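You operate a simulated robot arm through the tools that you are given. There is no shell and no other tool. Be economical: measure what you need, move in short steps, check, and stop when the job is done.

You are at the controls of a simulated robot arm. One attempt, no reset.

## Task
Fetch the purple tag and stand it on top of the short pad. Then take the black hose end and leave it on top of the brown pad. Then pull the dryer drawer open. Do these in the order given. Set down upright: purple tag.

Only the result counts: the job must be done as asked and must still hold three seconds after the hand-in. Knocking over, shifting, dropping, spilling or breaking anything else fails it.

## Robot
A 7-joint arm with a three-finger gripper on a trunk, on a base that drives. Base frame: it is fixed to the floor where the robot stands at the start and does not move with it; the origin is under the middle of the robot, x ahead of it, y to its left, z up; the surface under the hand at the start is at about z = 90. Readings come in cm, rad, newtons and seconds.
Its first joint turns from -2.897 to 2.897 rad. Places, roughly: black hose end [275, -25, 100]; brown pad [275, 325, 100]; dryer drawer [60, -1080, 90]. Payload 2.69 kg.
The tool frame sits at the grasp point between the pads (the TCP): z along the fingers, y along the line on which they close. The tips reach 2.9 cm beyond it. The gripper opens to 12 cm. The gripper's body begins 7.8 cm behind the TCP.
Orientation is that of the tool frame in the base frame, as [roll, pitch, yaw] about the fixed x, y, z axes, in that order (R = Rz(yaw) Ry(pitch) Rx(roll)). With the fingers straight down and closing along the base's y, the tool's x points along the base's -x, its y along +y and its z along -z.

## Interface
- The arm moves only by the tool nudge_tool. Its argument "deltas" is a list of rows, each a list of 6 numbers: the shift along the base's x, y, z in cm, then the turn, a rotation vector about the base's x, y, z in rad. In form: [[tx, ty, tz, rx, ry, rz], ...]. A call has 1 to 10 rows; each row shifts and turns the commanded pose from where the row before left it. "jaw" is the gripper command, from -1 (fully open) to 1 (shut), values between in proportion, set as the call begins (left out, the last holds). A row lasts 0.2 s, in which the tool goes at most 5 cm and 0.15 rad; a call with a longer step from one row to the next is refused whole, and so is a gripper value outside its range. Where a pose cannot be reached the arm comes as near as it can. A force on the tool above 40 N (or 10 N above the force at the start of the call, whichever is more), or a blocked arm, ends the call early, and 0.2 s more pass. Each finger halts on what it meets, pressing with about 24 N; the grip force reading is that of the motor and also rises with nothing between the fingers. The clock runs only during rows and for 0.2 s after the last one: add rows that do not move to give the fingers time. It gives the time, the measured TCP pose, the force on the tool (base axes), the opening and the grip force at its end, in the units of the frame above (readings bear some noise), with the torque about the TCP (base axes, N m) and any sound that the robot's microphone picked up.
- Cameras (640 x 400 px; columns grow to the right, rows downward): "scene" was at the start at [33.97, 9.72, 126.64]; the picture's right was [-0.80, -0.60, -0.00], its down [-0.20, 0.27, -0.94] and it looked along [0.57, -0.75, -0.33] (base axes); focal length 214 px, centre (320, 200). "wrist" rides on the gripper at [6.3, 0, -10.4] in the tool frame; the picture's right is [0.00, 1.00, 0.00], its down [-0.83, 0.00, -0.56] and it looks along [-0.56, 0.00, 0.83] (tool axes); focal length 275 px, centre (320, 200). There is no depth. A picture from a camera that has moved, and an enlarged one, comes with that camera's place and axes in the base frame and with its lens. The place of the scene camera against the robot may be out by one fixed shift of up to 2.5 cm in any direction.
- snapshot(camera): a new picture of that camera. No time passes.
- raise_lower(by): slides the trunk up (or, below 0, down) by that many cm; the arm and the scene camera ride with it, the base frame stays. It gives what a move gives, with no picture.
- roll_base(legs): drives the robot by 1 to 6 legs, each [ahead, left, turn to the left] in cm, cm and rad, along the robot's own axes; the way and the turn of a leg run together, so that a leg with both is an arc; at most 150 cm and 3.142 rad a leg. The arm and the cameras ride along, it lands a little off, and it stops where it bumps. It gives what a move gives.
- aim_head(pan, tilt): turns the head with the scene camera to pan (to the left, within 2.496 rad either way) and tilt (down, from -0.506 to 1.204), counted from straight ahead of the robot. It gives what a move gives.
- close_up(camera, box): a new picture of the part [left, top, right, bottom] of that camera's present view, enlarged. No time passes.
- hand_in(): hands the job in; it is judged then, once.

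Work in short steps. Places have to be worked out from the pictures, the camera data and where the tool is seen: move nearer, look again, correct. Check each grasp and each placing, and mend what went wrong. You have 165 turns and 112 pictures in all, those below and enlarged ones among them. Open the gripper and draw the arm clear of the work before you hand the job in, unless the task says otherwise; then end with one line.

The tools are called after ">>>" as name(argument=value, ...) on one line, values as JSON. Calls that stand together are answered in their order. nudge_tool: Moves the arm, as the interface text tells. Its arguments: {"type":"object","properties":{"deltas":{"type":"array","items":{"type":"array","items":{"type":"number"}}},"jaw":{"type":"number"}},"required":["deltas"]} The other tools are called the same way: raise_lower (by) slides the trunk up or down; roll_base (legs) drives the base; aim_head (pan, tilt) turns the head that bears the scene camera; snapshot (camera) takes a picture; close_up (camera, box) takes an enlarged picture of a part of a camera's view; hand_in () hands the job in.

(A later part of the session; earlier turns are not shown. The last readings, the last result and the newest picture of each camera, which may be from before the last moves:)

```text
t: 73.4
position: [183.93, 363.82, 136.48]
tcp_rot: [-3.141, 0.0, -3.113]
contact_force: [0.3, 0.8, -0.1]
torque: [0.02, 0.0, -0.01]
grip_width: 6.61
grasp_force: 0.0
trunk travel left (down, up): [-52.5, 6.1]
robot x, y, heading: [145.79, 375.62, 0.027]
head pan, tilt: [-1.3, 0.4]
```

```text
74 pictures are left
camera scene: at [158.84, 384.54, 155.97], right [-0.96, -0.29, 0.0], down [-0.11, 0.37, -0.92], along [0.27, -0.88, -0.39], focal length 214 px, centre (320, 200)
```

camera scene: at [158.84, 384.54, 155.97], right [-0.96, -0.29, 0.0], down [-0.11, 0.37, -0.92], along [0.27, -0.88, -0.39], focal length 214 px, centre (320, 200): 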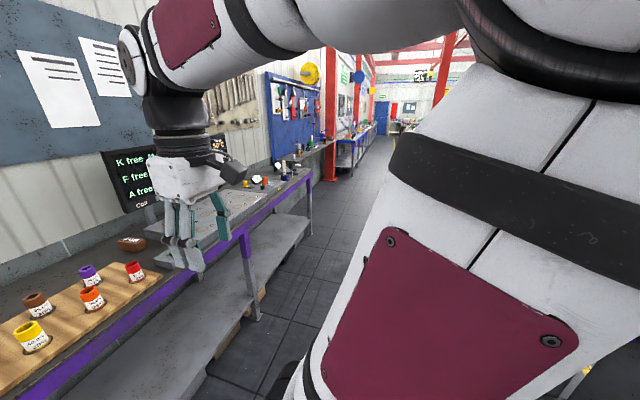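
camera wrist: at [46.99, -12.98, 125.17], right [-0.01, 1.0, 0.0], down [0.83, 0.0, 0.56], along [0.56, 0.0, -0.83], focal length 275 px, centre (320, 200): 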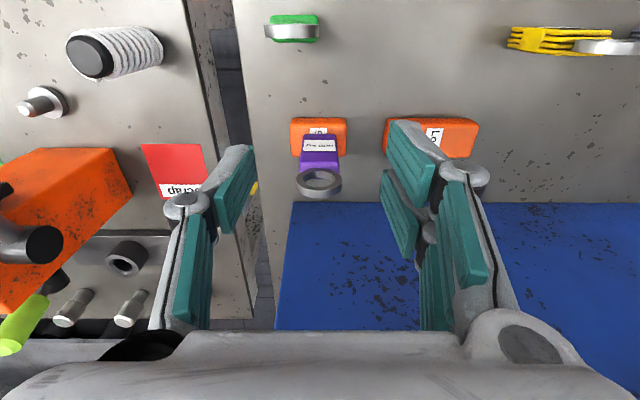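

The brown pad is the "Worn" brake pad at about (275, 324). The rear aisle is open from x≈123 to 242, so I'll go along it at x≈178 to y≈−20.

>>> roll_base(legs=[[32, 0, -0.028], [0, -130, 0], [0, -130, 0]])

>>> aim_head(pan=-0.4, tilt=0.5)

>>> snapshot(camera="scene")

```text
t: 87.8
position: [214.77, 102.32, 136.55]
tcp_rot: [-3.141, 0.0, 3.132]
contact_force: [-0.6, -0.1, 0.2]
torque: [0.01, -0.02, 0.02]
grip_width: 6.6
grasp_force: 0.0
trunk travel left (down, up): [-52.5, 6.1]
robot x, y, heading: [177.2, 115.79, -0.006]
head pan, tilt: [-1.3, 0.4]
```

```text
t: 89.0
position: [214.68, 102.37, 136.55]
tcp_rot: [-3.14, 0.0, 3.132]
contact_force: [0.4, 0.6, 0.0]
torque: [0.01, 0.01, 0.0]
grip_width: 6.61
grasp_force: 0.1
trunk travel left (down, up): [-52.5, 6.1]
robot x, y, heading: [177.28, 115.87, -0.01]
head pan, tilt: [-0.4, 0.499]
```

```text
73 pictures are left
camera scene: at [196.55, 129.33, 155.06], right [-0.4, -0.92, 0.0], down [-0.44, 0.19, -0.88], along [0.81, -0.35, -0.48], focal length 214 px, centre (320, 200)
```

scene: 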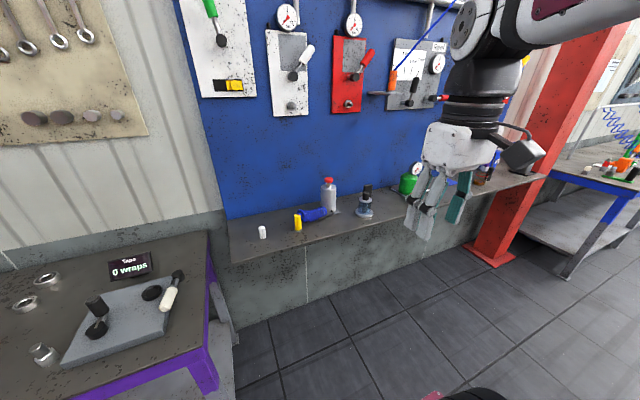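

>>> roll_base(legs=[[0, -132, 0.008]])

>>> aim_head(pan=0.0, tilt=0.5)

>>> snapshot(camera="scene")

>>> snapshot(camera="wrist")

```text
t: 95.6
position: [213.34, -28.76, 136.51]
tcp_rot: [-3.141, 0.001, 3.13]
contact_force: [-0.3, 0.3, 0.7]
torque: [-0.02, -0.02, 0.0]
grip_width: 6.61
grasp_force: 0.0
trunk travel left (down, up): [-52.5, 6.1]
robot x, y, heading: [175.57, -15.48, -0.013]
head pan, tilt: [-0.4, 0.499]
```

```text
t: 96.5
position: [213.3, -28.73, 136.74]
tcp_rot: [3.14, 0.0, 3.131]
contact_force: [-0.1, -0.5, -0.6]
torque: [-0.03, 0.01, 0.02]
grip_width: 6.61
grasp_force: 0.0
trunk travel left (down, up): [-52.5, 6.1]
robot x, y, heading: [175.58, -15.27, -0.009]
head pan, tilt: [0.0, 0.499]
```

```text
72 pictures are left
camera scene: at [196.0, 1.8, 155.06], right [-0.01, -1.0, 0.0], down [-0.48, 0.01, -0.88], along [0.88, -0.01, -0.48], focal length 214 px, centre (320, 200)
```

scene: 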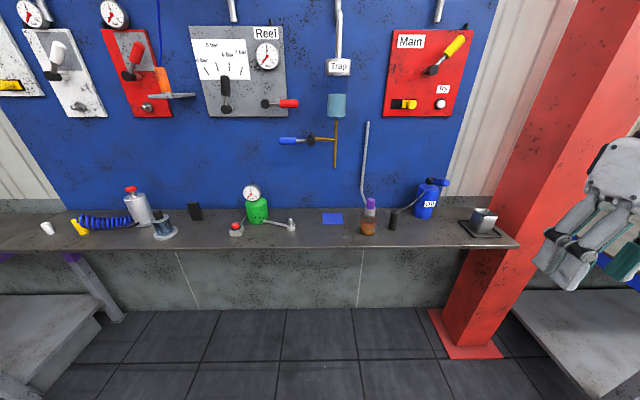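

```text
71 pictures are left
camera wrist: at [207.14, -28.64, 147.05], right [0.01, 1.0, 0.0], down [0.83, -0.01, 0.56], along [0.56, 0.0, -0.83], focal length 275 px, centre (320, 200)
```

wrist: 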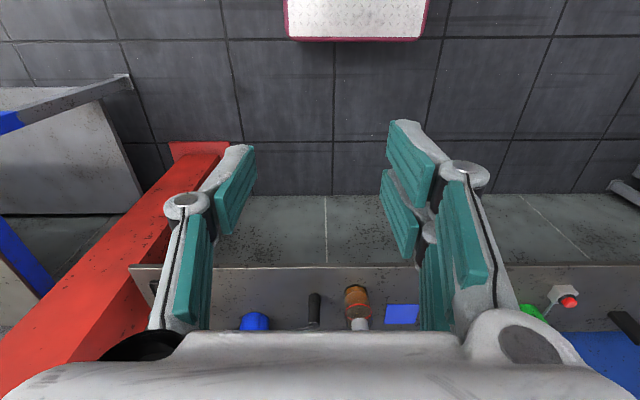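

>>> close_up(camera="scene", box=[330, 150, 530, 265])

>>> close_up(camera="scene", box=[120, 160, 340, 265])

```text
3.20 times, centred on (430, 208) of scene
camera zoom: at [196.0, 1.8, 155.06], right [-0.01, -1.0, 0.0], down [-0.48, 0.01, -0.88], along [0.88, -0.01, -0.48], focal length 686 px, centre (-32, 176)
```

zoom: 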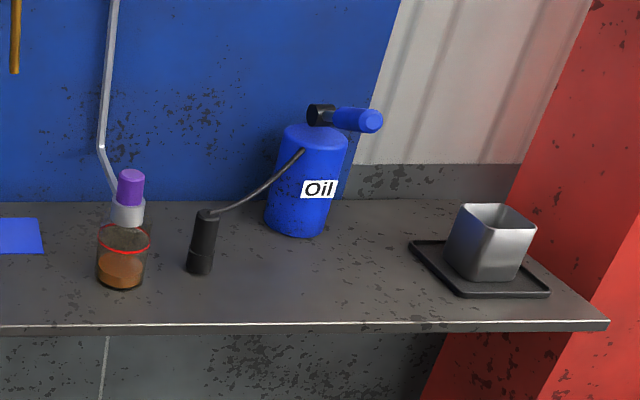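

```text
2.91 times, centred on (230, 212) of scene
camera zoom: at [196.0, 1.8, 155.06], right [-0.01, -1.0, 0.0], down [-0.48, 0.01, -0.88], along [0.88, -0.01, -0.48], focal length 624 px, centre (582, 164)
```

zoom: 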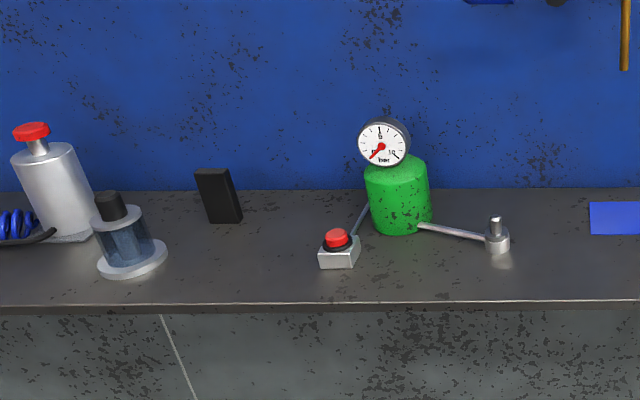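

The hose end is the black nozzle standing beside the blue oil can, at about (276, −33). It has a thin hose to the can, so I'll watch that while lifting. Now I'll lower the trunk and drive closer.

>>> raise_lower(by=-22)

>>> roll_base(legs=[[25, 0, 0.011]])

>>> nudge_tool(deltas=[[0, 0, 0, 0, 0, -0.145], [0, 0, 0, 0, 0, -0.145], [0, 0, 0, 0, 0, -0.145], [0, 0, 0, 0, 0, -0.145], [0, 0, 0, 0, 0, -0.145], [0, 0, 0, 0, 0, -0.145]])

>>> nudge_tool(deltas=[[0, 0, 0, 0, 0, -0.14], [0, 0, 0, 0, 0, -0.14], [0, 0, 0, 0, 0, -0.14], [0, 0, 0, 0, 0, -0.14], [0, 0, 0, 0, 0, -0.14], [0, 0, 0, 0, 0, 0]])

>>> snapshot(camera="scene")

```text
t: 98.8
position: [213.4, -28.82, 114.62]
tcp_rot: [-3.141, -0.001, 3.131]
contact_force: [-0.1, -0.2, -0.6]
torque: [0.0, 0.01, 0.01]
grip_width: 6.62
grasp_force: 0.0
trunk travel left (down, up): [-30.5, 28.1]
robot x, y, heading: [176.31, -14.99, -0.012]
head pan, tilt: [0.0, 0.499]
```

```text
t: 100.6
position: [238.27, -28.43, 114.52]
tcp_rot: [-3.14, -0.001, -3.139]
contact_force: [0.3, -0.3, 1.1]
torque: [0.02, -0.01, 0.0]
grip_width: 6.59
grasp_force: 0.1
trunk travel left (down, up): [-30.5, 28.1]
robot x, y, heading: [200.71, -15.27, -0.005]
head pan, tilt: [0.0, 0.499]
```

```text
t: 102.0
position: [238.1, -28.36, 114.52]
tcp_rot: [-3.141, -0.001, 2.271]
contact_force: [0.6, -0.3, 0.0]
torque: [0.03, 0.0, -0.03]
grip_width: 6.6
grasp_force: 0.1
trunk travel left (down, up): [-30.5, 28.1]
robot x, y, heading: [200.48, -15.23, 0.0]
head pan, tilt: [0.0, 0.499]
```

```text
t: 103.4
position: [238.29, -28.57, 114.57]
tcp_rot: [-3.14, -0.001, 1.572]
contact_force: [-0.4, 0.3, 0.0]
torque: [0.0, 0.0, -0.03]
grip_width: 6.61
grasp_force: 0.0
trunk travel left (down, up): [-30.5, 28.1]
robot x, y, heading: [200.7, -15.31, 0.001]
head pan, tilt: [0.0, 0.499]
```

```text
68 pictures are left
camera scene: at [235.81, 1.95, 133.02], right [0.0, -1.0, 0.0], down [-0.48, 0.0, -0.88], along [0.88, 0.0, -0.48], focal length 214 px, centre (320, 200)
```

scene: 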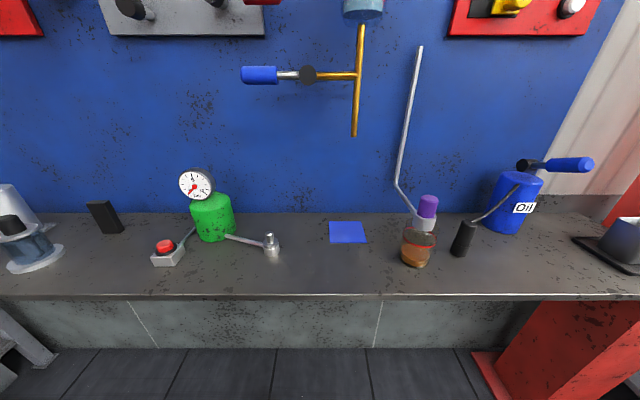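

Two views put the nozzle at (277, −33), with the shelf at z≈95. The hose heads toward the can along (+x, −y), so I'll close along the 45° diagonal. That keeps the fingers clear of the hose and the camera clear of the spout.

>>> nudge_tool(deltas=[[0, 0, 0, 0, 0, 0.145], [3, -0.5, 0, 0, 0, 0.145], [4, -1, 0, 0, 0, 0.145], [4, -1, 0, 0, 0, 0.145], [4, -1, 0, 0, 0, 0.14], [4, -1, 0, 0, 0, 0], [3, 0, 0, 0, 0, 0], [0, 0, 0, 0, 0, 0]])

>>> snapshot(camera="wrist")

>>> aim_head(pan=-0.3, tilt=0.5)

>>> snapshot(camera="scene")

```text
t: 105.2
position: [260.34, -32.81, 114.38]
tcp_rot: [-3.141, -0.001, 2.293]
contact_force: [-0.4, 0.0, 1.0]
torque: [-0.01, -0.01, -0.02]
grip_width: 6.6
grasp_force: 0.0
trunk travel left (down, up): [-30.5, 28.1]
robot x, y, heading: [200.48, -15.76, 0.003]
head pan, tilt: [0.0, 0.499]
```

```text
67 pictures are left
camera wrist: at [256.28, -27.94, 124.83], right [0.75, 0.66, 0.0], down [0.55, -0.62, 0.56], along [0.37, -0.42, -0.83], focal length 275 px, centre (320, 200)
```

wrist: 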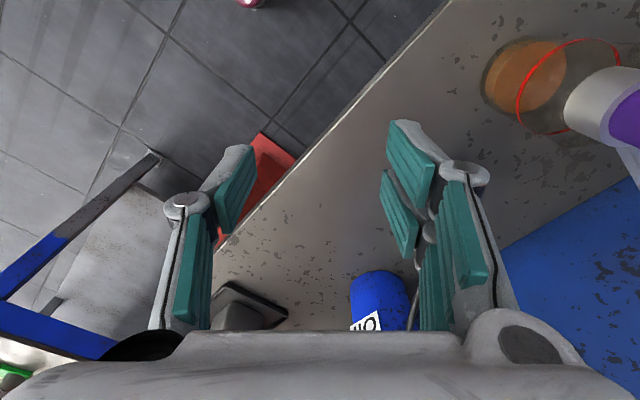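

```text
t: 106.0
position: [260.4, -32.81, 114.28]
tcp_rot: [3.141, 0.0, 2.292]
contact_force: [0.8, -0.1, 0.4]
torque: [0.02, -0.03, 0.0]
grip_width: 6.62
grasp_force: 0.0
trunk travel left (down, up): [-30.5, 28.1]
robot x, y, heading: [200.73, -15.08, -0.001]
head pan, tilt: [-0.3, 0.499]
```

```text
66 pictures are left
camera scene: at [235.42, -0.74, 133.02], right [-0.29, -0.96, 0.0], down [-0.46, 0.14, -0.88], along [0.84, -0.26, -0.48], focal length 214 px, centre (320, 200)
```

scene: 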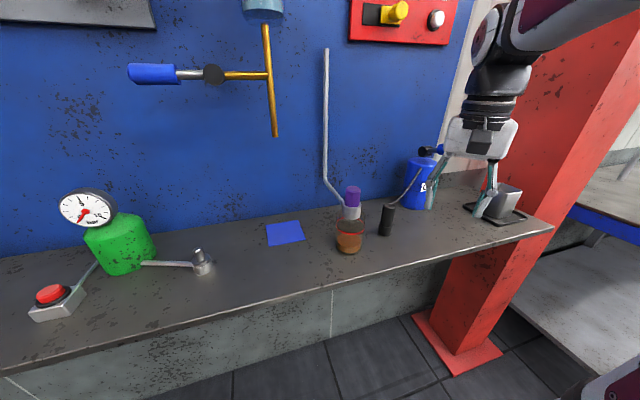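

>>> nudge_tool(deltas=[[3.5, 0, 0, 0, 0, 0], [3.5, 0, 0, 0, 0, 0], [3.5, 0, 0, 0, 0, 0], [2, 0, 0, 0, 0, 0], [0, 0, 0, 0, 0, 0]])

>>> snapshot(camera="wrist")

>>> snapshot(camera="scene")

```text
t: 107.2
position: [273.01, -32.8, 114.59]
tcp_rot: [-3.141, 0.0, 2.293]
contact_force: [-1.1, -0.4, 0.8]
torque: [0.03, -0.02, -0.01]
grip_width: 6.62
grasp_force: 0.0
trunk travel left (down, up): [-30.5, 28.1]
robot x, y, heading: [200.79, -15.27, 0.003]
head pan, tilt: [-0.3, 0.499]
```

```text
65 pictures are left
camera wrist: at [268.74, -27.99, 125.15], right [0.75, 0.66, 0.0], down [0.55, -0.62, 0.56], along [0.37, -0.42, -0.83], focal length 275 px, centre (320, 200)
```

wrist: 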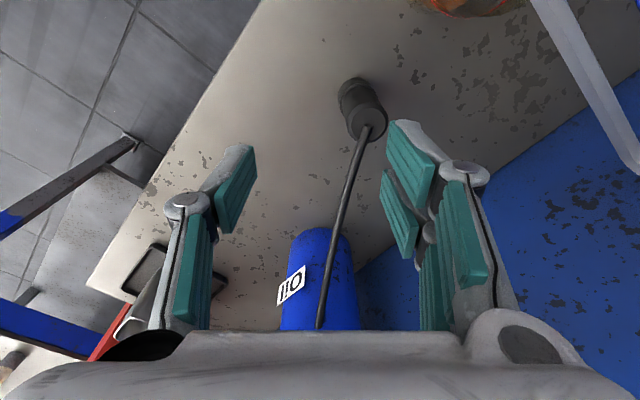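

```text
64 pictures are left
camera scene: at [235.41, -0.74, 133.02], right [-0.29, -0.96, 0.0], down [-0.46, 0.14, -0.88], along [0.84, -0.26, -0.48], focal length 214 px, centre (320, 200)
```

scene: 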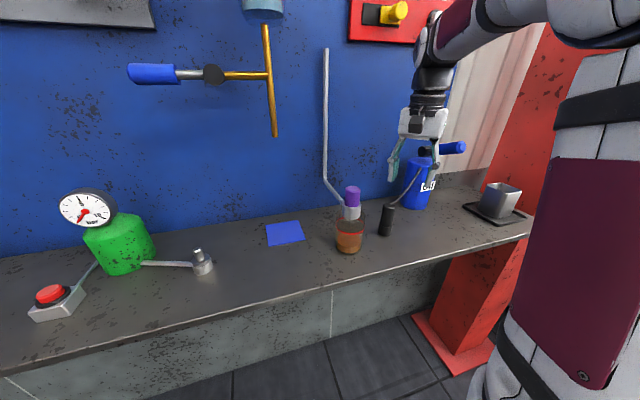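

From the wrist view the nozzle is at about (275.4, −30.4), top z≈105.5 and ~2.7 cm diameter. I'll move over it with a small extra yaw away from the spout, then lower partway and check.

>>> nudge_tool(deltas=[[1.2, 1.2, 0, 0, 0, 0.1], [1.2, 1.2, 0, 0, 0, 0.08], [0, 0, -2, 0, 0, 0], [0, 0, -1.5, 0, 0, 0], [0, 0, 0, 0, 0, 0]])

>>> snapshot(camera="wrist")

>>> close_up(camera="scene", box=[300, 90, 500, 260])

```text
t: 108.4
position: [275.17, -30.52, 111.1]
tcp_rot: [3.141, 0.0, 2.473]
contact_force: [0.1, -0.3, 0.2]
torque: [-0.03, 0.0, 0.01]
grip_width: 6.59
grasp_force: 0.0
trunk travel left (down, up): [-30.5, 28.1]
robot x, y, heading: [200.58, -15.43, 0.0]
head pan, tilt: [-0.3, 0.499]
```

```text
63 pictures are left
camera wrist: at [270.2, -26.45, 121.62], right [0.62, 0.79, 0.0], down [0.65, -0.51, 0.56], along [0.44, -0.34, -0.83], focal length 275 px, centre (320, 200)
```

wrist: 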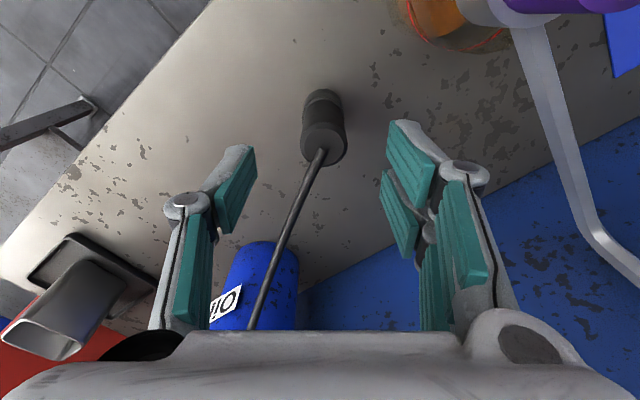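

```text
2.35 times, centred on (400, 175) of scene
camera zoom: at [235.41, -0.74, 133.02], right [-0.29, -0.96, 0.0], down [-0.46, 0.14, -0.88], along [0.84, -0.26, -0.48], focal length 505 px, centre (132, 259)
```

zoom: 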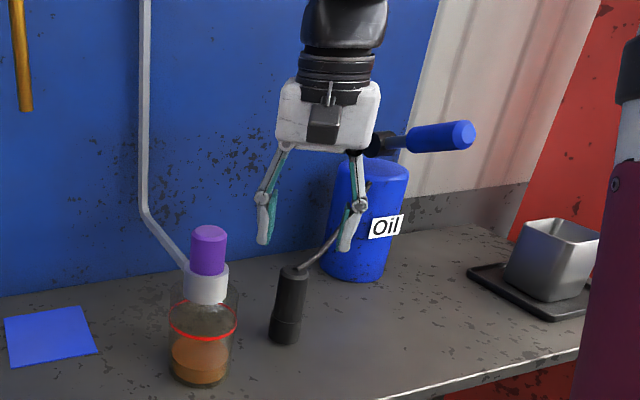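

>>> nudge_tool(deltas=[[0.3, 0.2, -2, 0, 0, 0], [0, 0, -2.5, 0, 0, 0], [0, 0, -2.5, 0, 0, 0], [0, 0, -2.1, 0, 0, 0], [0, 0, 0, 0, 0, 0]])

>>> snapshot(camera="wrist")

>>> close_up(camera="scene", box=[300, 90, 500, 260])

```text
t: 109.6
position: [275.16, -30.17, 101.89]
tcp_rot: [-3.141, 0.001, 2.473]
contact_force: [-0.3, 0.0, 0.1]
torque: [0.0, -0.01, -0.06]
grip_width: 6.62
grasp_force: 0.1
trunk travel left (down, up): [-30.5, 28.1]
robot x, y, heading: [200.64, -15.42, 0.003]
head pan, tilt: [-0.3, 0.499]
```

```text
61 pictures are left
camera wrist: at [270.27, -26.25, 112.42], right [0.62, 0.79, 0.0], down [0.65, -0.51, 0.56], along [0.44, -0.34, -0.83], focal length 275 px, centre (320, 200)
```

wrist: 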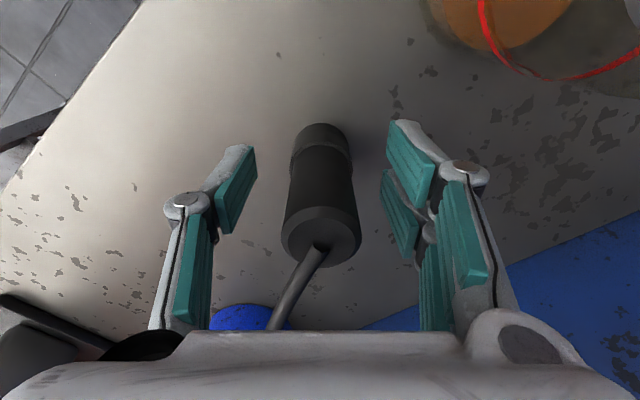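

```text
2.35 times, centred on (400, 175) of scene
camera zoom: at [235.41, -0.74, 133.02], right [-0.29, -0.96, 0.0], down [-0.46, 0.14, -0.88], along [0.84, -0.26, -0.48], focal length 505 px, centre (132, 259)
```

zoom: 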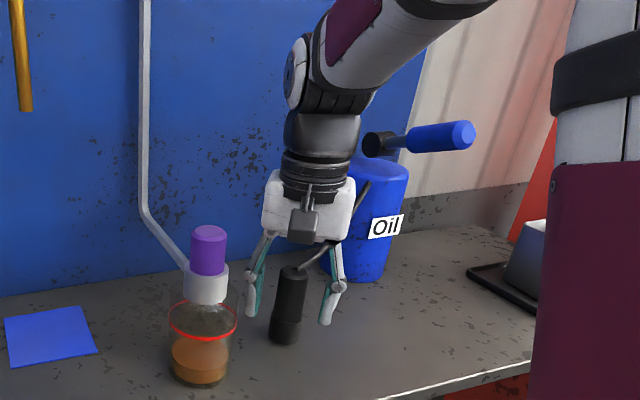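

The nozzle is centred between the fingers, so I'm closing.

>>> nudge_tool(deltas=[[0, 0, 0, 0, 0, 0], [0, 0, 0, 0, 0, 0], [0, 0, 0, 0, 0, 0], [0, 0, 0, 0, 0, 0]], jaw=1)

>>> nudge_tool(deltas=[[0, 0, 0.5, 0, 0, 0], [0, 0, 1, 0, 0, 0], [0, 0, 1, 0, 0, 0], [0, 0, 1, 0, 0, 0], [0, 0, 0, 0, 0, 0]])

>>> snapshot(camera="wrist")

>>> snapshot(camera="scene")

```text
t: 110.6
position: [275.22, -30.21, 101.78]
tcp_rot: [-3.141, 0.002, 2.473]
contact_force: [0.5, 0.7, 0.4]
torque: [0.03, 0.02, 0.03]
grip_width: 3.08
grasp_force: 23.3
trunk travel left (down, up): [-30.5, 28.1]
robot x, y, heading: [200.84, -15.58, -0.001]
head pan, tilt: [-0.3, 0.499]
```

```text
t: 111.8
position: [275.48, -30.28, 105.56]
tcp_rot: [-3.141, 0.001, 2.472]
contact_force: [0.3, -0.5, -1.5]
torque: [0.01, 0.02, 0.01]
grip_width: 3.07
grasp_force: 24.1
trunk travel left (down, up): [-30.5, 28.1]
robot x, y, heading: [200.4, -15.13, -0.0]
head pan, tilt: [-0.3, 0.499]
```

```text
59 pictures are left
camera wrist: at [270.49, -26.27, 116.03], right [0.62, 0.79, 0.0], down [0.65, -0.51, 0.56], along [0.44, -0.34, -0.83], focal length 275 px, centre (320, 200)
```

wrist: 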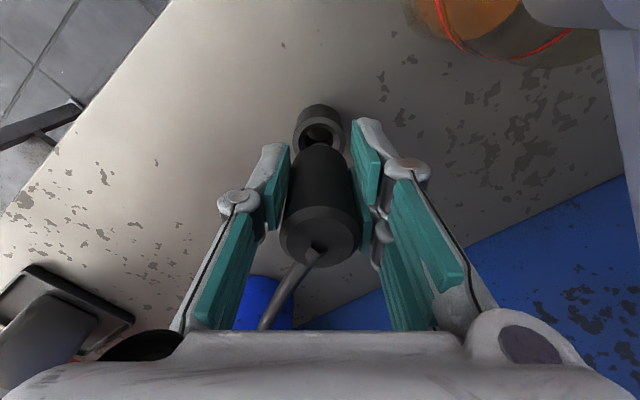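

```text
58 pictures are left
camera scene: at [235.42, -0.74, 133.02], right [-0.29, -0.96, 0.0], down [-0.46, 0.14, -0.88], along [0.84, -0.26, -0.48], focal length 214 px, centre (320, 200)
```

scene: 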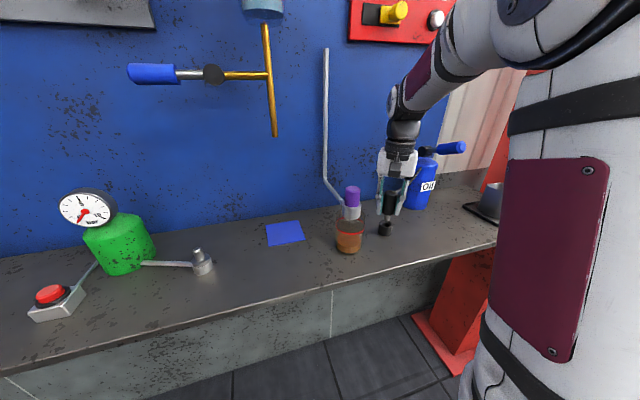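

The nozzle lifted out of a small socket, which stays on the shelf. I'll raise it further and see how the hose behaves.

>>> nudge_tool(deltas=[[0, 0, 2, 0, 0, 0], [0, 0, 2, 0, 0, 0], [0, 0, 2, 0, 0, 0], [0, 0, 2, 0, 0, 0], [0, 0, 0, 0, 0, 0]])

>>> close_up(camera="scene", box=[340, 60, 500, 260])

>>> snapshot(camera="wrist")

```text
t: 113.0
position: [275.51, -30.41, 113.45]
tcp_rot: [-3.141, -0.001, 2.473]
contact_force: [1.0, 0.2, -1.3]
torque: [0.01, 0.03, -0.01]
grip_width: 3.06
grasp_force: 23.6
trunk travel left (down, up): [-30.5, 28.1]
robot x, y, heading: [200.64, -15.03, -0.003]
head pan, tilt: [-0.3, 0.499]
```

```text
2.00 times, centred on (420, 160) of scene
camera zoom: at [235.42, -0.74, 133.02], right [-0.29, -0.96, 0.0], down [-0.46, 0.14, -0.88], along [0.84, -0.26, -0.48], focal length 429 px, centre (120, 280)
```

zoom: 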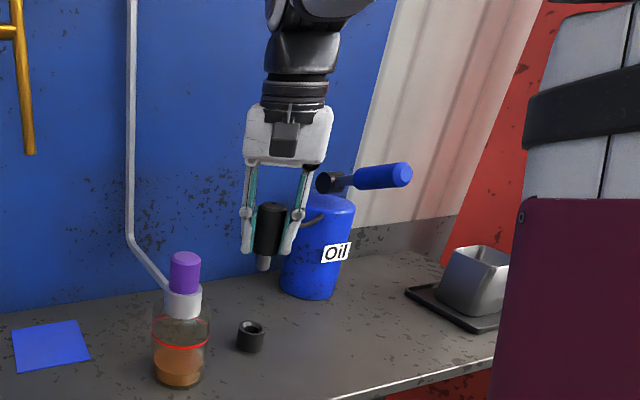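

```text
56 pictures are left
camera wrist: at [270.55, -26.33, 123.96], right [0.62, 0.79, 0.0], down [0.65, -0.51, 0.56], along [0.44, -0.34, -0.83], focal length 275 px, centre (320, 200)
```

wrist: 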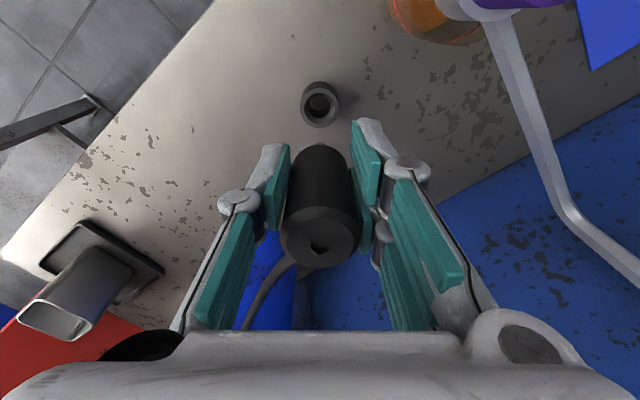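

>>> nudge_tool(deltas=[[-2, 0, 1, 0, 0, 0], [-3, 0, 1, 0, 0, 0], [-3, 0, 1, 0, 0, 0], [0, 0, 0, 0, 0, 0]])

>>> close_up(camera="scene", box=[340, 60, 540, 260])

>>> close_up(camera="wrist", box=[180, 130, 460, 340])

```text
t: 114.0
position: [267.65, -30.47, 116.41]
tcp_rot: [-3.141, 0.0, 2.473]
contact_force: [-0.3, -0.8, -1.5]
torque: [0.0, 0.02, 0.0]
grip_width: 3.07
grasp_force: 24.2
trunk travel left (down, up): [-30.5, 28.1]
robot x, y, heading: [200.63, -15.45, 0.003]
head pan, tilt: [-0.3, 0.499]
```

```text
2.00 times, centred on (440, 160) of scene
camera zoom: at [235.43, -0.74, 133.02], right [-0.29, -0.96, 0.0], down [-0.46, 0.14, -0.88], along [0.84, -0.26, -0.48], focal length 429 px, centre (80, 280)
```

zoom: 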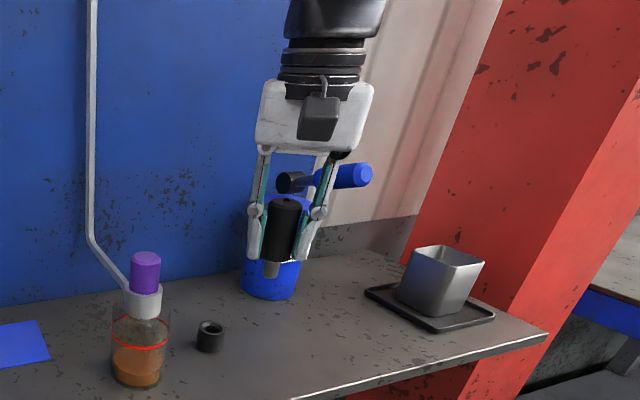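

```text
1.90 times, centred on (320, 235) of wrist
camera zoom: at [262.63, -26.46, 126.88], right [0.62, 0.79, 0.0], down [0.66, -0.51, 0.56], along [0.44, -0.34, -0.83], focal length 524 px, centre (320, 133)
```

zoom: 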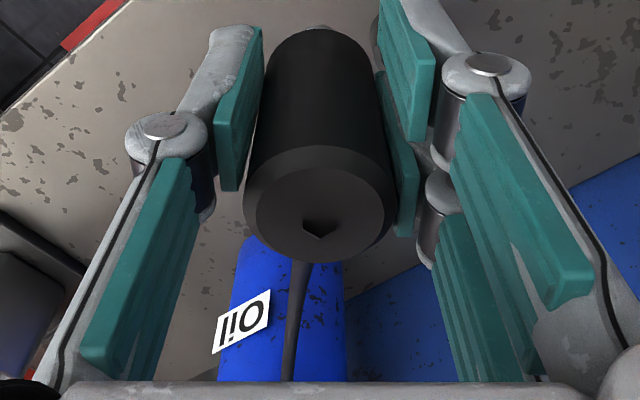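

>>> nudge_tool(deltas=[[-4, 0, 1, 0, 0, 0], [-4, 0, 1, 0, 0, 0], [-4, 0, 1, 0, 0, 0], [-4, 0, 1, 0, 0, 0], [-4, 0, 1, 0, 0, 0], [0, 0, 0, 0, 0, 0]])

>>> aim_head(pan=-0.6, tilt=0.5)

>>> snapshot(camera="scene")

```text
t: 115.4
position: [247.49, -30.37, 121.68]
tcp_rot: [-3.141, 0.0, 2.473]
contact_force: [0.4, 0.5, -1.2]
torque: [0.01, 0.02, 0.0]
grip_width: 3.09
grasp_force: 23.9
trunk travel left (down, up): [-30.5, 28.1]
robot x, y, heading: [200.75, -15.39, 0.003]
head pan, tilt: [-0.3, 0.499]
```

```text
t: 116.2
position: [247.58, -30.43, 121.61]
tcp_rot: [3.14, 0.0, 2.474]
contact_force: [-0.9, -0.7, -1.3]
torque: [0.04, 0.03, -0.03]
grip_width: 3.07
grasp_force: 23.7
trunk travel left (down, up): [-30.5, 28.1]
robot x, y, heading: [200.8, -15.26, 0.003]
head pan, tilt: [-0.6, 0.499]
```

```text
53 pictures are left
camera scene: at [234.23, -3.19, 133.02], right [-0.56, -0.83, 0.0], down [-0.4, 0.27, -0.88], along [0.73, -0.49, -0.48], focal length 214 px, centre (320, 200)
```

scene: 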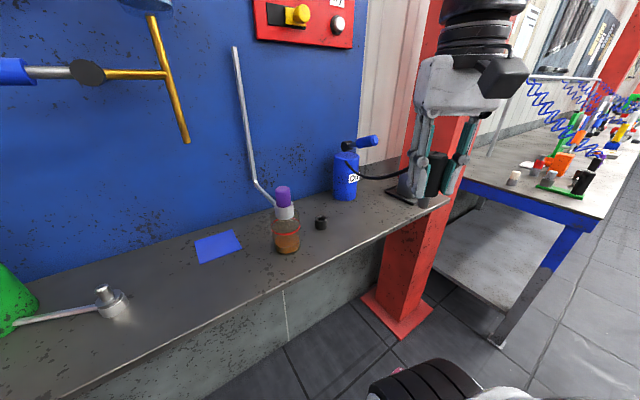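

The hose is still attached and pays out without force (−1.3 N is just the weight). I'll back away a little and strafe left, checking the force as I go.

>>> roll_base(legs=[[-22, 0, 0], [0, 60, 0]])

>>> aim_head(pan=-0.9, tilt=0.4)

>>> snapshot(camera="scene")

```text
t: 120.9
position: [225.71, 29.79, 121.55]
tcp_rot: [-3.142, 0.001, 2.47]
contact_force: [0.5, 0.3, -1.3]
torque: [0.03, 0.01, -0.01]
grip_width: 3.07
grasp_force: 23.7
trunk travel left (down, up): [-30.5, 28.1]
robot x, y, heading: [178.47, 45.15, 0.002]
head pan, tilt: [-0.6, 0.499]
```

```text
t: 121.7
position: [225.76, 29.84, 121.59]
tcp_rot: [3.141, 0.001, 2.47]
contact_force: [0.4, -0.4, -0.1]
torque: [-0.01, 0.04, 0.0]
grip_width: 3.05
grasp_force: 23.4
trunk travel left (down, up): [-30.5, 28.1]
robot x, y, heading: [178.77, 45.04, -0.003]
head pan, tilt: [-0.901, 0.4]
```

```text
52 pictures are left
camera scene: at [210.65, 54.93, 133.93], right [-0.78, -0.62, 0.0], down [-0.24, 0.31, -0.92], along [0.57, -0.72, -0.39], focal length 214 px, centre (320, 200)
```

scene: 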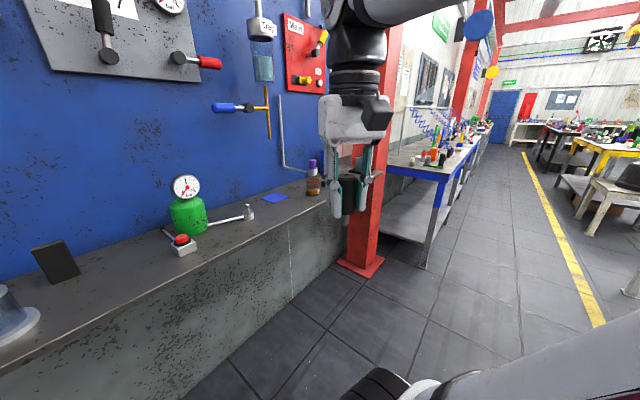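

>>> close_up(camera="scene", box=[270, 130, 420, 240])

>>> roll_base(legs=[[0, 90, 0]])

>>> snapshot(camera="scene")

```text
3.64 times, centred on (345, 185) of scene
camera zoom: at [210.65, 54.93, 133.93], right [-0.78, -0.62, 0.0], down [-0.24, 0.31, -0.92], along [0.57, -0.72, -0.39], focal length 780 px, centre (229, 254)
```

zoom: 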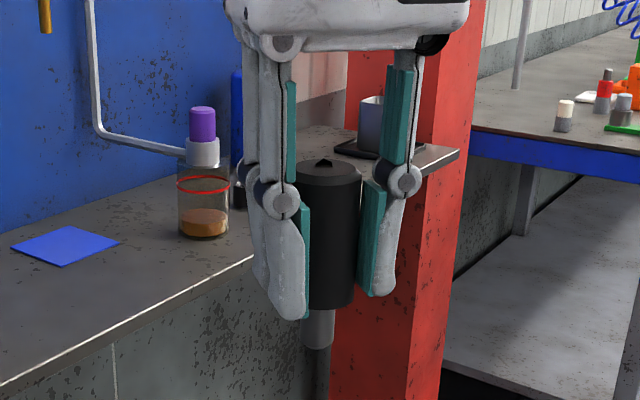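

```text
t: 126.4
position: [226.18, 119.63, 121.53]
tcp_rot: [-3.141, 0.0, 2.458]
contact_force: [-0.2, -0.4, -1.0]
torque: [0.0, 0.01, 0.0]
grip_width: 3.07
grasp_force: 23.7
trunk travel left (down, up): [-30.5, 28.1]
robot x, y, heading: [179.41, 135.48, -0.01]
head pan, tilt: [-0.901, 0.4]
```

```text
50 pictures are left
camera scene: at [211.39, 144.89, 133.93], right [-0.79, -0.61, 0.0], down [-0.24, 0.31, -0.92], along [0.56, -0.73, -0.39], focal length 214 px, centre (320, 200)
```

scene: 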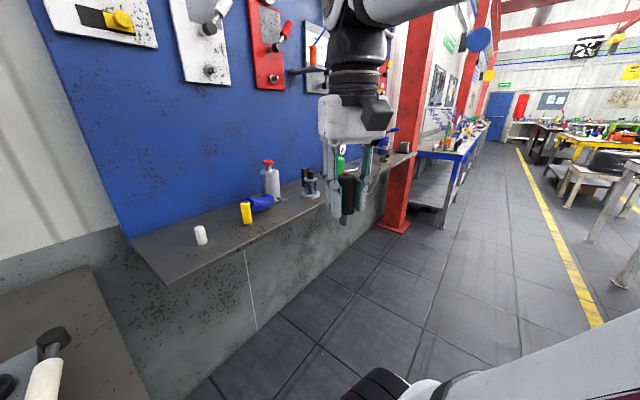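

No force and no visible hose under tension, so I'll continue to the brown pad.

>>> roll_base(legs=[[0, 100, 0.01], [0, 95, 0]])

>>> aim_head(pan=0.0, tilt=0.6)

>>> snapshot(camera="scene")

```text
t: 136.3
position: [229.09, 316.76, 121.47]
tcp_rot: [-3.141, -0.001, 2.461]
contact_force: [0.1, -0.2, -1.3]
torque: [-0.03, 0.01, 0.01]
grip_width: 3.04
grasp_force: 23.8
trunk travel left (down, up): [-30.5, 28.1]
robot x, y, heading: [182.06, 332.54, -0.012]
head pan, tilt: [-0.901, 0.4]
```

```text
t: 137.5
position: [229.13, 316.64, 121.62]
tcp_rot: [-3.142, 0.0, 2.459]
contact_force: [0.4, -0.5, -0.7]
torque: [0.03, 0.03, 0.01]
grip_width: 3.04
grasp_force: 24.5
trunk travel left (down, up): [-30.5, 28.1]
robot x, y, heading: [182.67, 332.55, -0.008]
head pan, tilt: [0.0, 0.6]
```

```text
49 pictures are left
camera scene: at [217.57, 349.25, 132.11], right [-0.01, -1.0, 0.0], down [-0.56, 0.01, -0.83], along [0.83, -0.01, -0.56], focal length 214 px, centre (320, 200)
```

scene: 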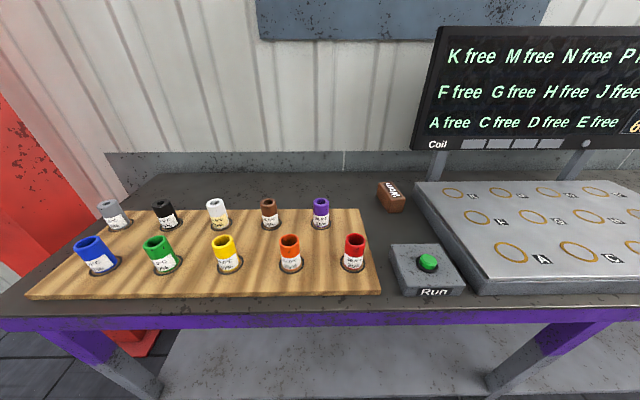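

>>> snapshot(camera="wrist")

>>> close_up(camera="scene", box=[350, 160, 470, 240])

>>> roll_base(legs=[[13, 0, 0.01]])

```text
48 pictures are left
camera wrist: at [224.22, 320.8, 132.06], right [0.63, 0.78, 0.0], down [0.65, -0.52, 0.56], along [0.43, -0.35, -0.83], focal length 275 px, centre (320, 200)
```

wrist: 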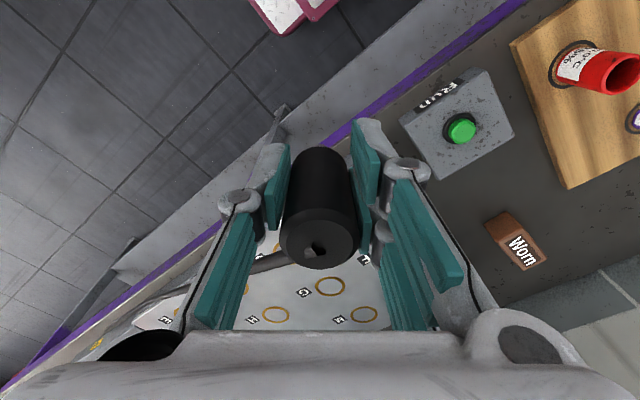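

```text
5.00 times, centred on (410, 200) of scene
camera zoom: at [217.57, 349.25, 132.11], right [-0.01, -1.0, 0.0], down [-0.56, 0.01, -0.83], along [0.83, -0.01, -0.56], focal length 1072 px, centre (-130, 200)
```

zoom: 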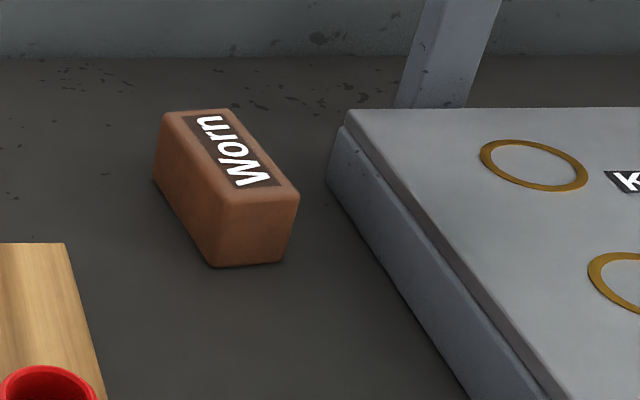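

```text
t: 138.7
position: [242.35, 317.08, 121.58]
tcp_rot: [-3.14, 0.0, 2.467]
contact_force: [0.4, 0.6, -1.2]
torque: [0.03, 0.06, 0.0]
grip_width: 3.05
grasp_force: 24.1
trunk travel left (down, up): [-30.5, 28.1]
robot x, y, heading: [195.25, 332.32, -0.008]
head pan, tilt: [0.0, 0.6]
```

The hose is in fact still attached and trailing to −y, with no noticeable pull. The pad top is about z=94.7, centre near (276, 327). I'll move closer above it and measure with the wrist camera.

>>> nudge_tool(deltas=[[4, 1, 0, 0, 0, 0], [4, 1, 0, 0, 0, 0], [4, 1, 0, 0, 0, 0], [4, 1, 0, 0, 0, 0], [4, 1, 0, 0, 0, 0], [2, 0, 0, 0, 0, 0], [0, 0, 0, 0, 0, 0]])

>>> snapshot(camera="wrist")

>>> snapshot(camera="scene")

```text
t: 140.3
position: [264.59, 321.99, 121.62]
tcp_rot: [3.141, -0.001, 2.466]
contact_force: [0.2, -0.6, -0.8]
torque: [0.01, 0.03, 0.0]
grip_width: 3.04
grasp_force: 24.4
trunk travel left (down, up): [-30.5, 28.1]
robot x, y, heading: [195.36, 332.29, -0.009]
head pan, tilt: [0.0, 0.6]
```

```text
46 pictures are left
camera wrist: at [259.62, 325.99, 132.12], right [0.62, 0.78, 0.0], down [0.65, -0.52, 0.56], along [0.44, -0.35, -0.83], focal length 275 px, centre (320, 200)
```

wrist: 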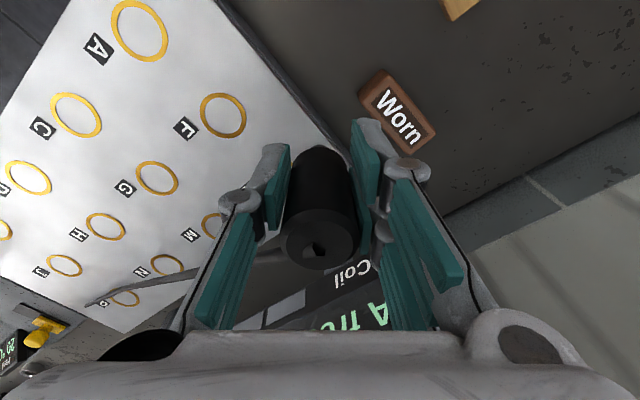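

```text
45 pictures are left
camera scene: at [230.5, 349.43, 132.11], right [0.0, -1.0, 0.0], down [-0.56, 0.0, -0.83], along [0.83, 0.0, -0.56], focal length 214 px, centre (320, 200)
```

scene: 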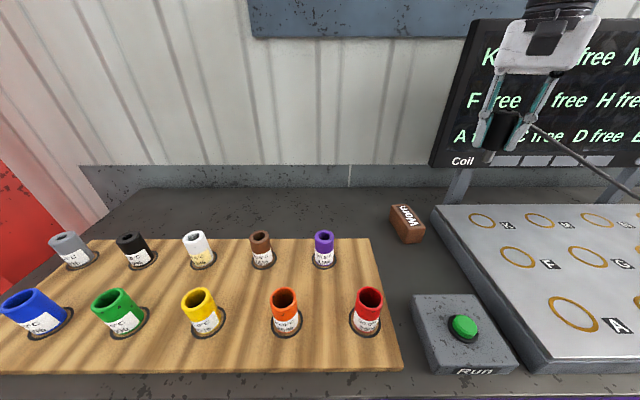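

The pad centre from the wrist view is (275.2, 327.4), ~12 cm long in x and 5 wide. I'll move above it and lower partway.

>>> nudge_tool(deltas=[[3.5, 1.8, 0, 0, 0, 0], [3.5, 1.8, 0, 0, 0, 0], [3.6, 1.8, 0, 0, 0, 0], [0, 0, -3, 0, 0, 0], [0, 0, -3, 0, 0, 0], [0, 0, -3, 0, 0, 0], [0, 0, -3, 0, 0, 0], [0, 0, 0, 0, 0, 0]])

>>> snapshot(camera="wrist")

>>> aim_head(pan=-0.3, tilt=0.6)

>>> close_up(camera="scene", box=[250, 60, 450, 260])

```text
t: 142.1
position: [274.82, 327.39, 109.51]
tcp_rot: [-3.141, 0.0, 2.469]
contact_force: [0.2, 0.6, -1.2]
torque: [0.01, -0.02, 0.02]
grip_width: 3.05
grasp_force: 24.1
trunk travel left (down, up): [-30.5, 28.1]
robot x, y, heading: [195.39, 332.5, -0.004]
head pan, tilt: [0.0, 0.6]
```

```text
44 pictures are left
camera wrist: at [269.9, 331.48, 120.07], right [0.62, 0.78, 0.0], down [0.65, -0.52, 0.56], along [0.44, -0.35, -0.83], focal length 275 px, centre (320, 200)
```

wrist: 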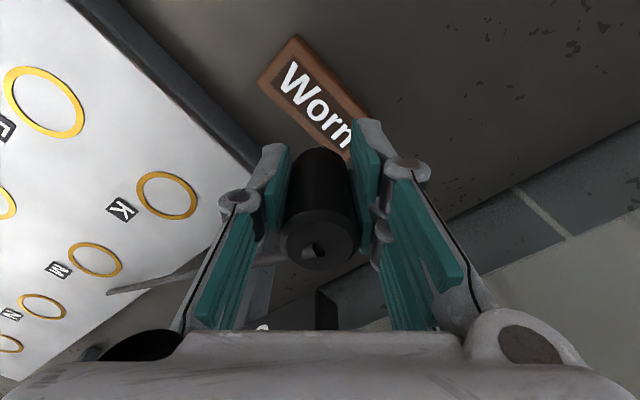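

```text
t: 142.9
position: [274.78, 327.4, 109.57]
tcp_rot: [-3.141, 0.0, 2.465]
contact_force: [-0.4, -0.1, -1.0]
torque: [-0.02, 0.02, 0.02]
grip_width: 3.04
grasp_force: 24.0
trunk travel left (down, up): [-30.5, 28.1]
robot x, y, heading: [195.61, 332.98, -0.005]
head pan, tilt: [-0.3, 0.6]
```

```text
2.00 times, centred on (350, 160) of scene
camera zoom: at [230.1, 346.82, 132.11], right [-0.3, -0.95, 0.0], down [-0.54, 0.17, -0.83], along [0.79, -0.25, -0.56], focal length 429 px, centre (260, 280)
```

zoom: 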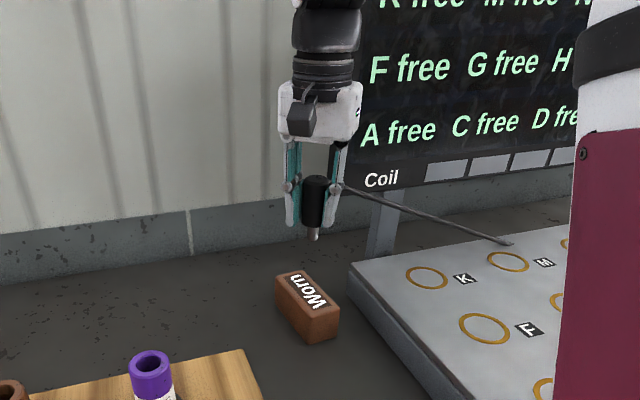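

Aligned: the pad centre is (274.6, 327.2), right under the tool. I'll lower toward contact.

>>> nudge_tool(deltas=[[0, 0, -2, 0, 0, 0], [0, 0, -2, 0, 0, 0], [0, 0, -1.5, 0, 0, 0], [0, 0, -1, 0, 0, 0], [0, 0, 0, 0, 0, 0]])

>>> close_up(camera="scene", box=[270, 110, 430, 260])

```text
t: 144.1
position: [274.9, 327.36, 103.1]
tcp_rot: [3.141, 0.001, 2.466]
contact_force: [0.1, -0.3, -0.7]
torque: [0.03, 0.01, -0.01]
grip_width: 3.03
grasp_force: 23.9
trunk travel left (down, up): [-30.5, 28.1]
robot x, y, heading: [195.45, 332.44, -0.008]
head pan, tilt: [-0.3, 0.6]
```

```text
2.67 times, centred on (350, 185) of scene
camera zoom: at [230.1, 346.81, 132.11], right [-0.3, -0.95, 0.0], down [-0.54, 0.17, -0.83], along [0.79, -0.25, -0.56], focal length 572 px, centre (240, 240)
```

zoom: 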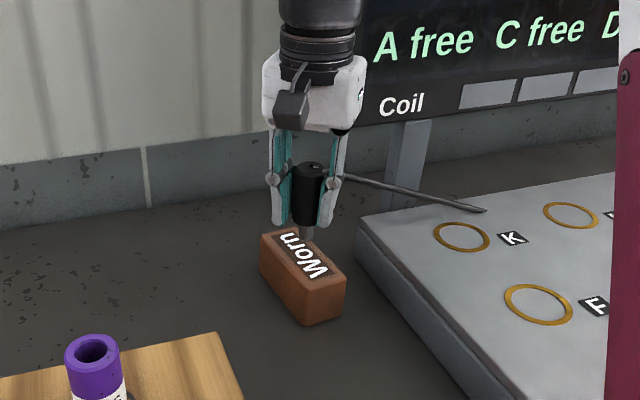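

>>> nudge_tool(deltas=[[0, 0, -0.5, 0, 0, 0], [0, 0, -0.5, 0, 0, 0], [0, 0, -0.4, 0, 0, 0]])

>>> nudge_tool(deltas=[[0, 0, -0.3, 0, 0, 0], [0, 0, -0.3, 0, 0, 0]])

>>> close_up(camera="scene", box=[300, 140, 400, 240])

```text
t: 144.9
position: [274.86, 327.46, 101.6]
tcp_rot: [-3.142, 0.0, 2.465]
contact_force: [-0.4, -0.2, -1.3]
torque: [0.0, 0.01, -0.01]
grip_width: 3.04
grasp_force: 23.9
trunk travel left (down, up): [-30.5, 28.1]
robot x, y, heading: [195.22, 332.18, -0.003]
head pan, tilt: [-0.3, 0.6]
```

```text
t: 145.5
position: [274.91, 327.45, 101.15]
tcp_rot: [3.14, 0.001, 2.468]
contact_force: [-2.8, 1.8, 15.7]
torque: [-0.01, -0.04, 0.03]
grip_width: 3.04
grasp_force: 24.0
trunk travel left (down, up): [-30.5, 28.1]
robot x, y, heading: [195.17, 332.33, -0.007]
head pan, tilt: [-0.3, 0.6]
```

```text
4.00 times, centred on (350, 190) of scene
camera zoom: at [230.03, 346.83, 132.14], right [-0.3, -0.95, 0.0], down [-0.54, 0.17, -0.83], along [0.79, -0.25, -0.56], focal length 858 px, centre (200, 240)
```

zoom: 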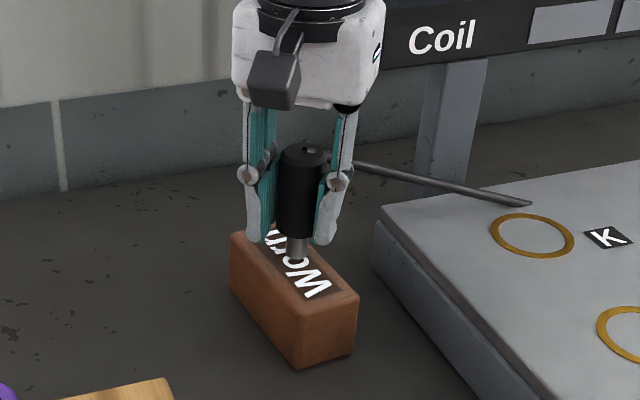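

Contact is made (16 N). I'll ease up slightly and open only a few millimetres, so the fingers still cage the nozzle while I test that it stands.

>>> nudge_tool(deltas=[[0, 0, 0.2, 0, 0, 0], [0, 0, 0, 0, 0, 0]])

>>> nudge_tool(deltas=[[0, 0, 0, 0, 0, 0], [0, 0, 0, 0, 0, 0], [0, 0, 0, 0, 0, 0], [0, 0, 0, 0, 0, 0]], jaw=0.38)

>>> close_up(camera="scene", box=[300, 140, 400, 240])

>>> snapshot(camera="wrist")

```text
t: 146.1
position: [274.82, 327.44, 101.06]
tcp_rot: [-3.139, -0.001, 2.467]
contact_force: [0.0, -0.6, -0.2]
torque: [0.0, 0.02, -0.03]
grip_width: 3.01
grasp_force: 24.0
trunk travel left (down, up): [-30.5, 28.1]
robot x, y, heading: [195.49, 332.27, -0.005]
head pan, tilt: [-0.3, 0.6]
```

```text
t: 147.1
position: [274.78, 327.39, 101.29]
tcp_rot: [-3.142, 0.0, 2.467]
contact_force: [0.8, -0.1, -0.5]
torque: [0.0, -0.02, 0.01]
grip_width: 3.74
grasp_force: 0.0
trunk travel left (down, up): [-30.5, 28.1]
robot x, y, heading: [195.15, 332.24, -0.01]
head pan, tilt: [-0.3, 0.6]
```

```text
4.00 times, centred on (350, 190) of scene
camera zoom: at [230.09, 346.81, 132.11], right [-0.3, -0.95, 0.0], down [-0.54, 0.17, -0.83], along [0.79, -0.25, -0.56], focal length 858 px, centre (200, 240)
```

zoom: 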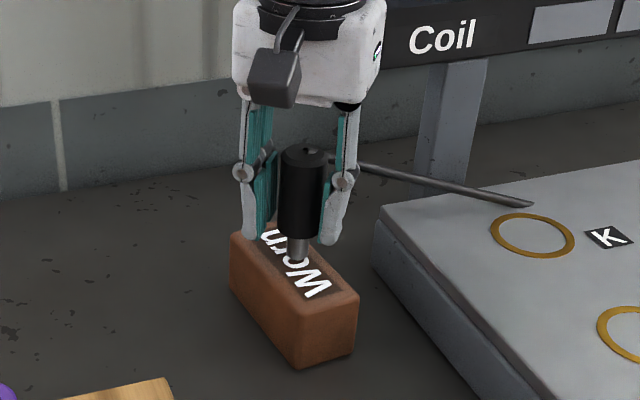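

```text
39 pictures are left
camera wrist: at [269.93, 331.44, 111.77], right [0.62, 0.78, 0.0], down [0.65, -0.52, 0.56], along [0.44, -0.35, -0.83], focal length 275 px, centre (320, 200)
```

wrist: 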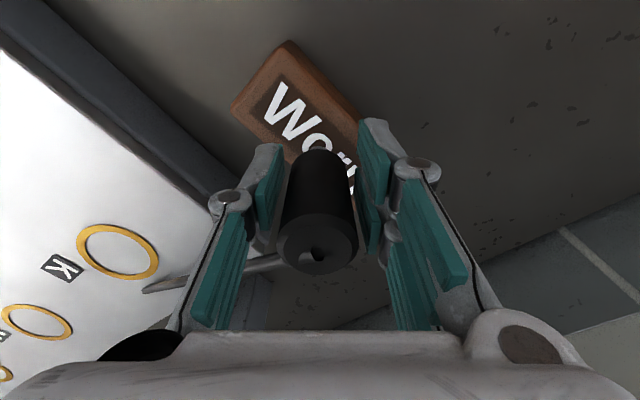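

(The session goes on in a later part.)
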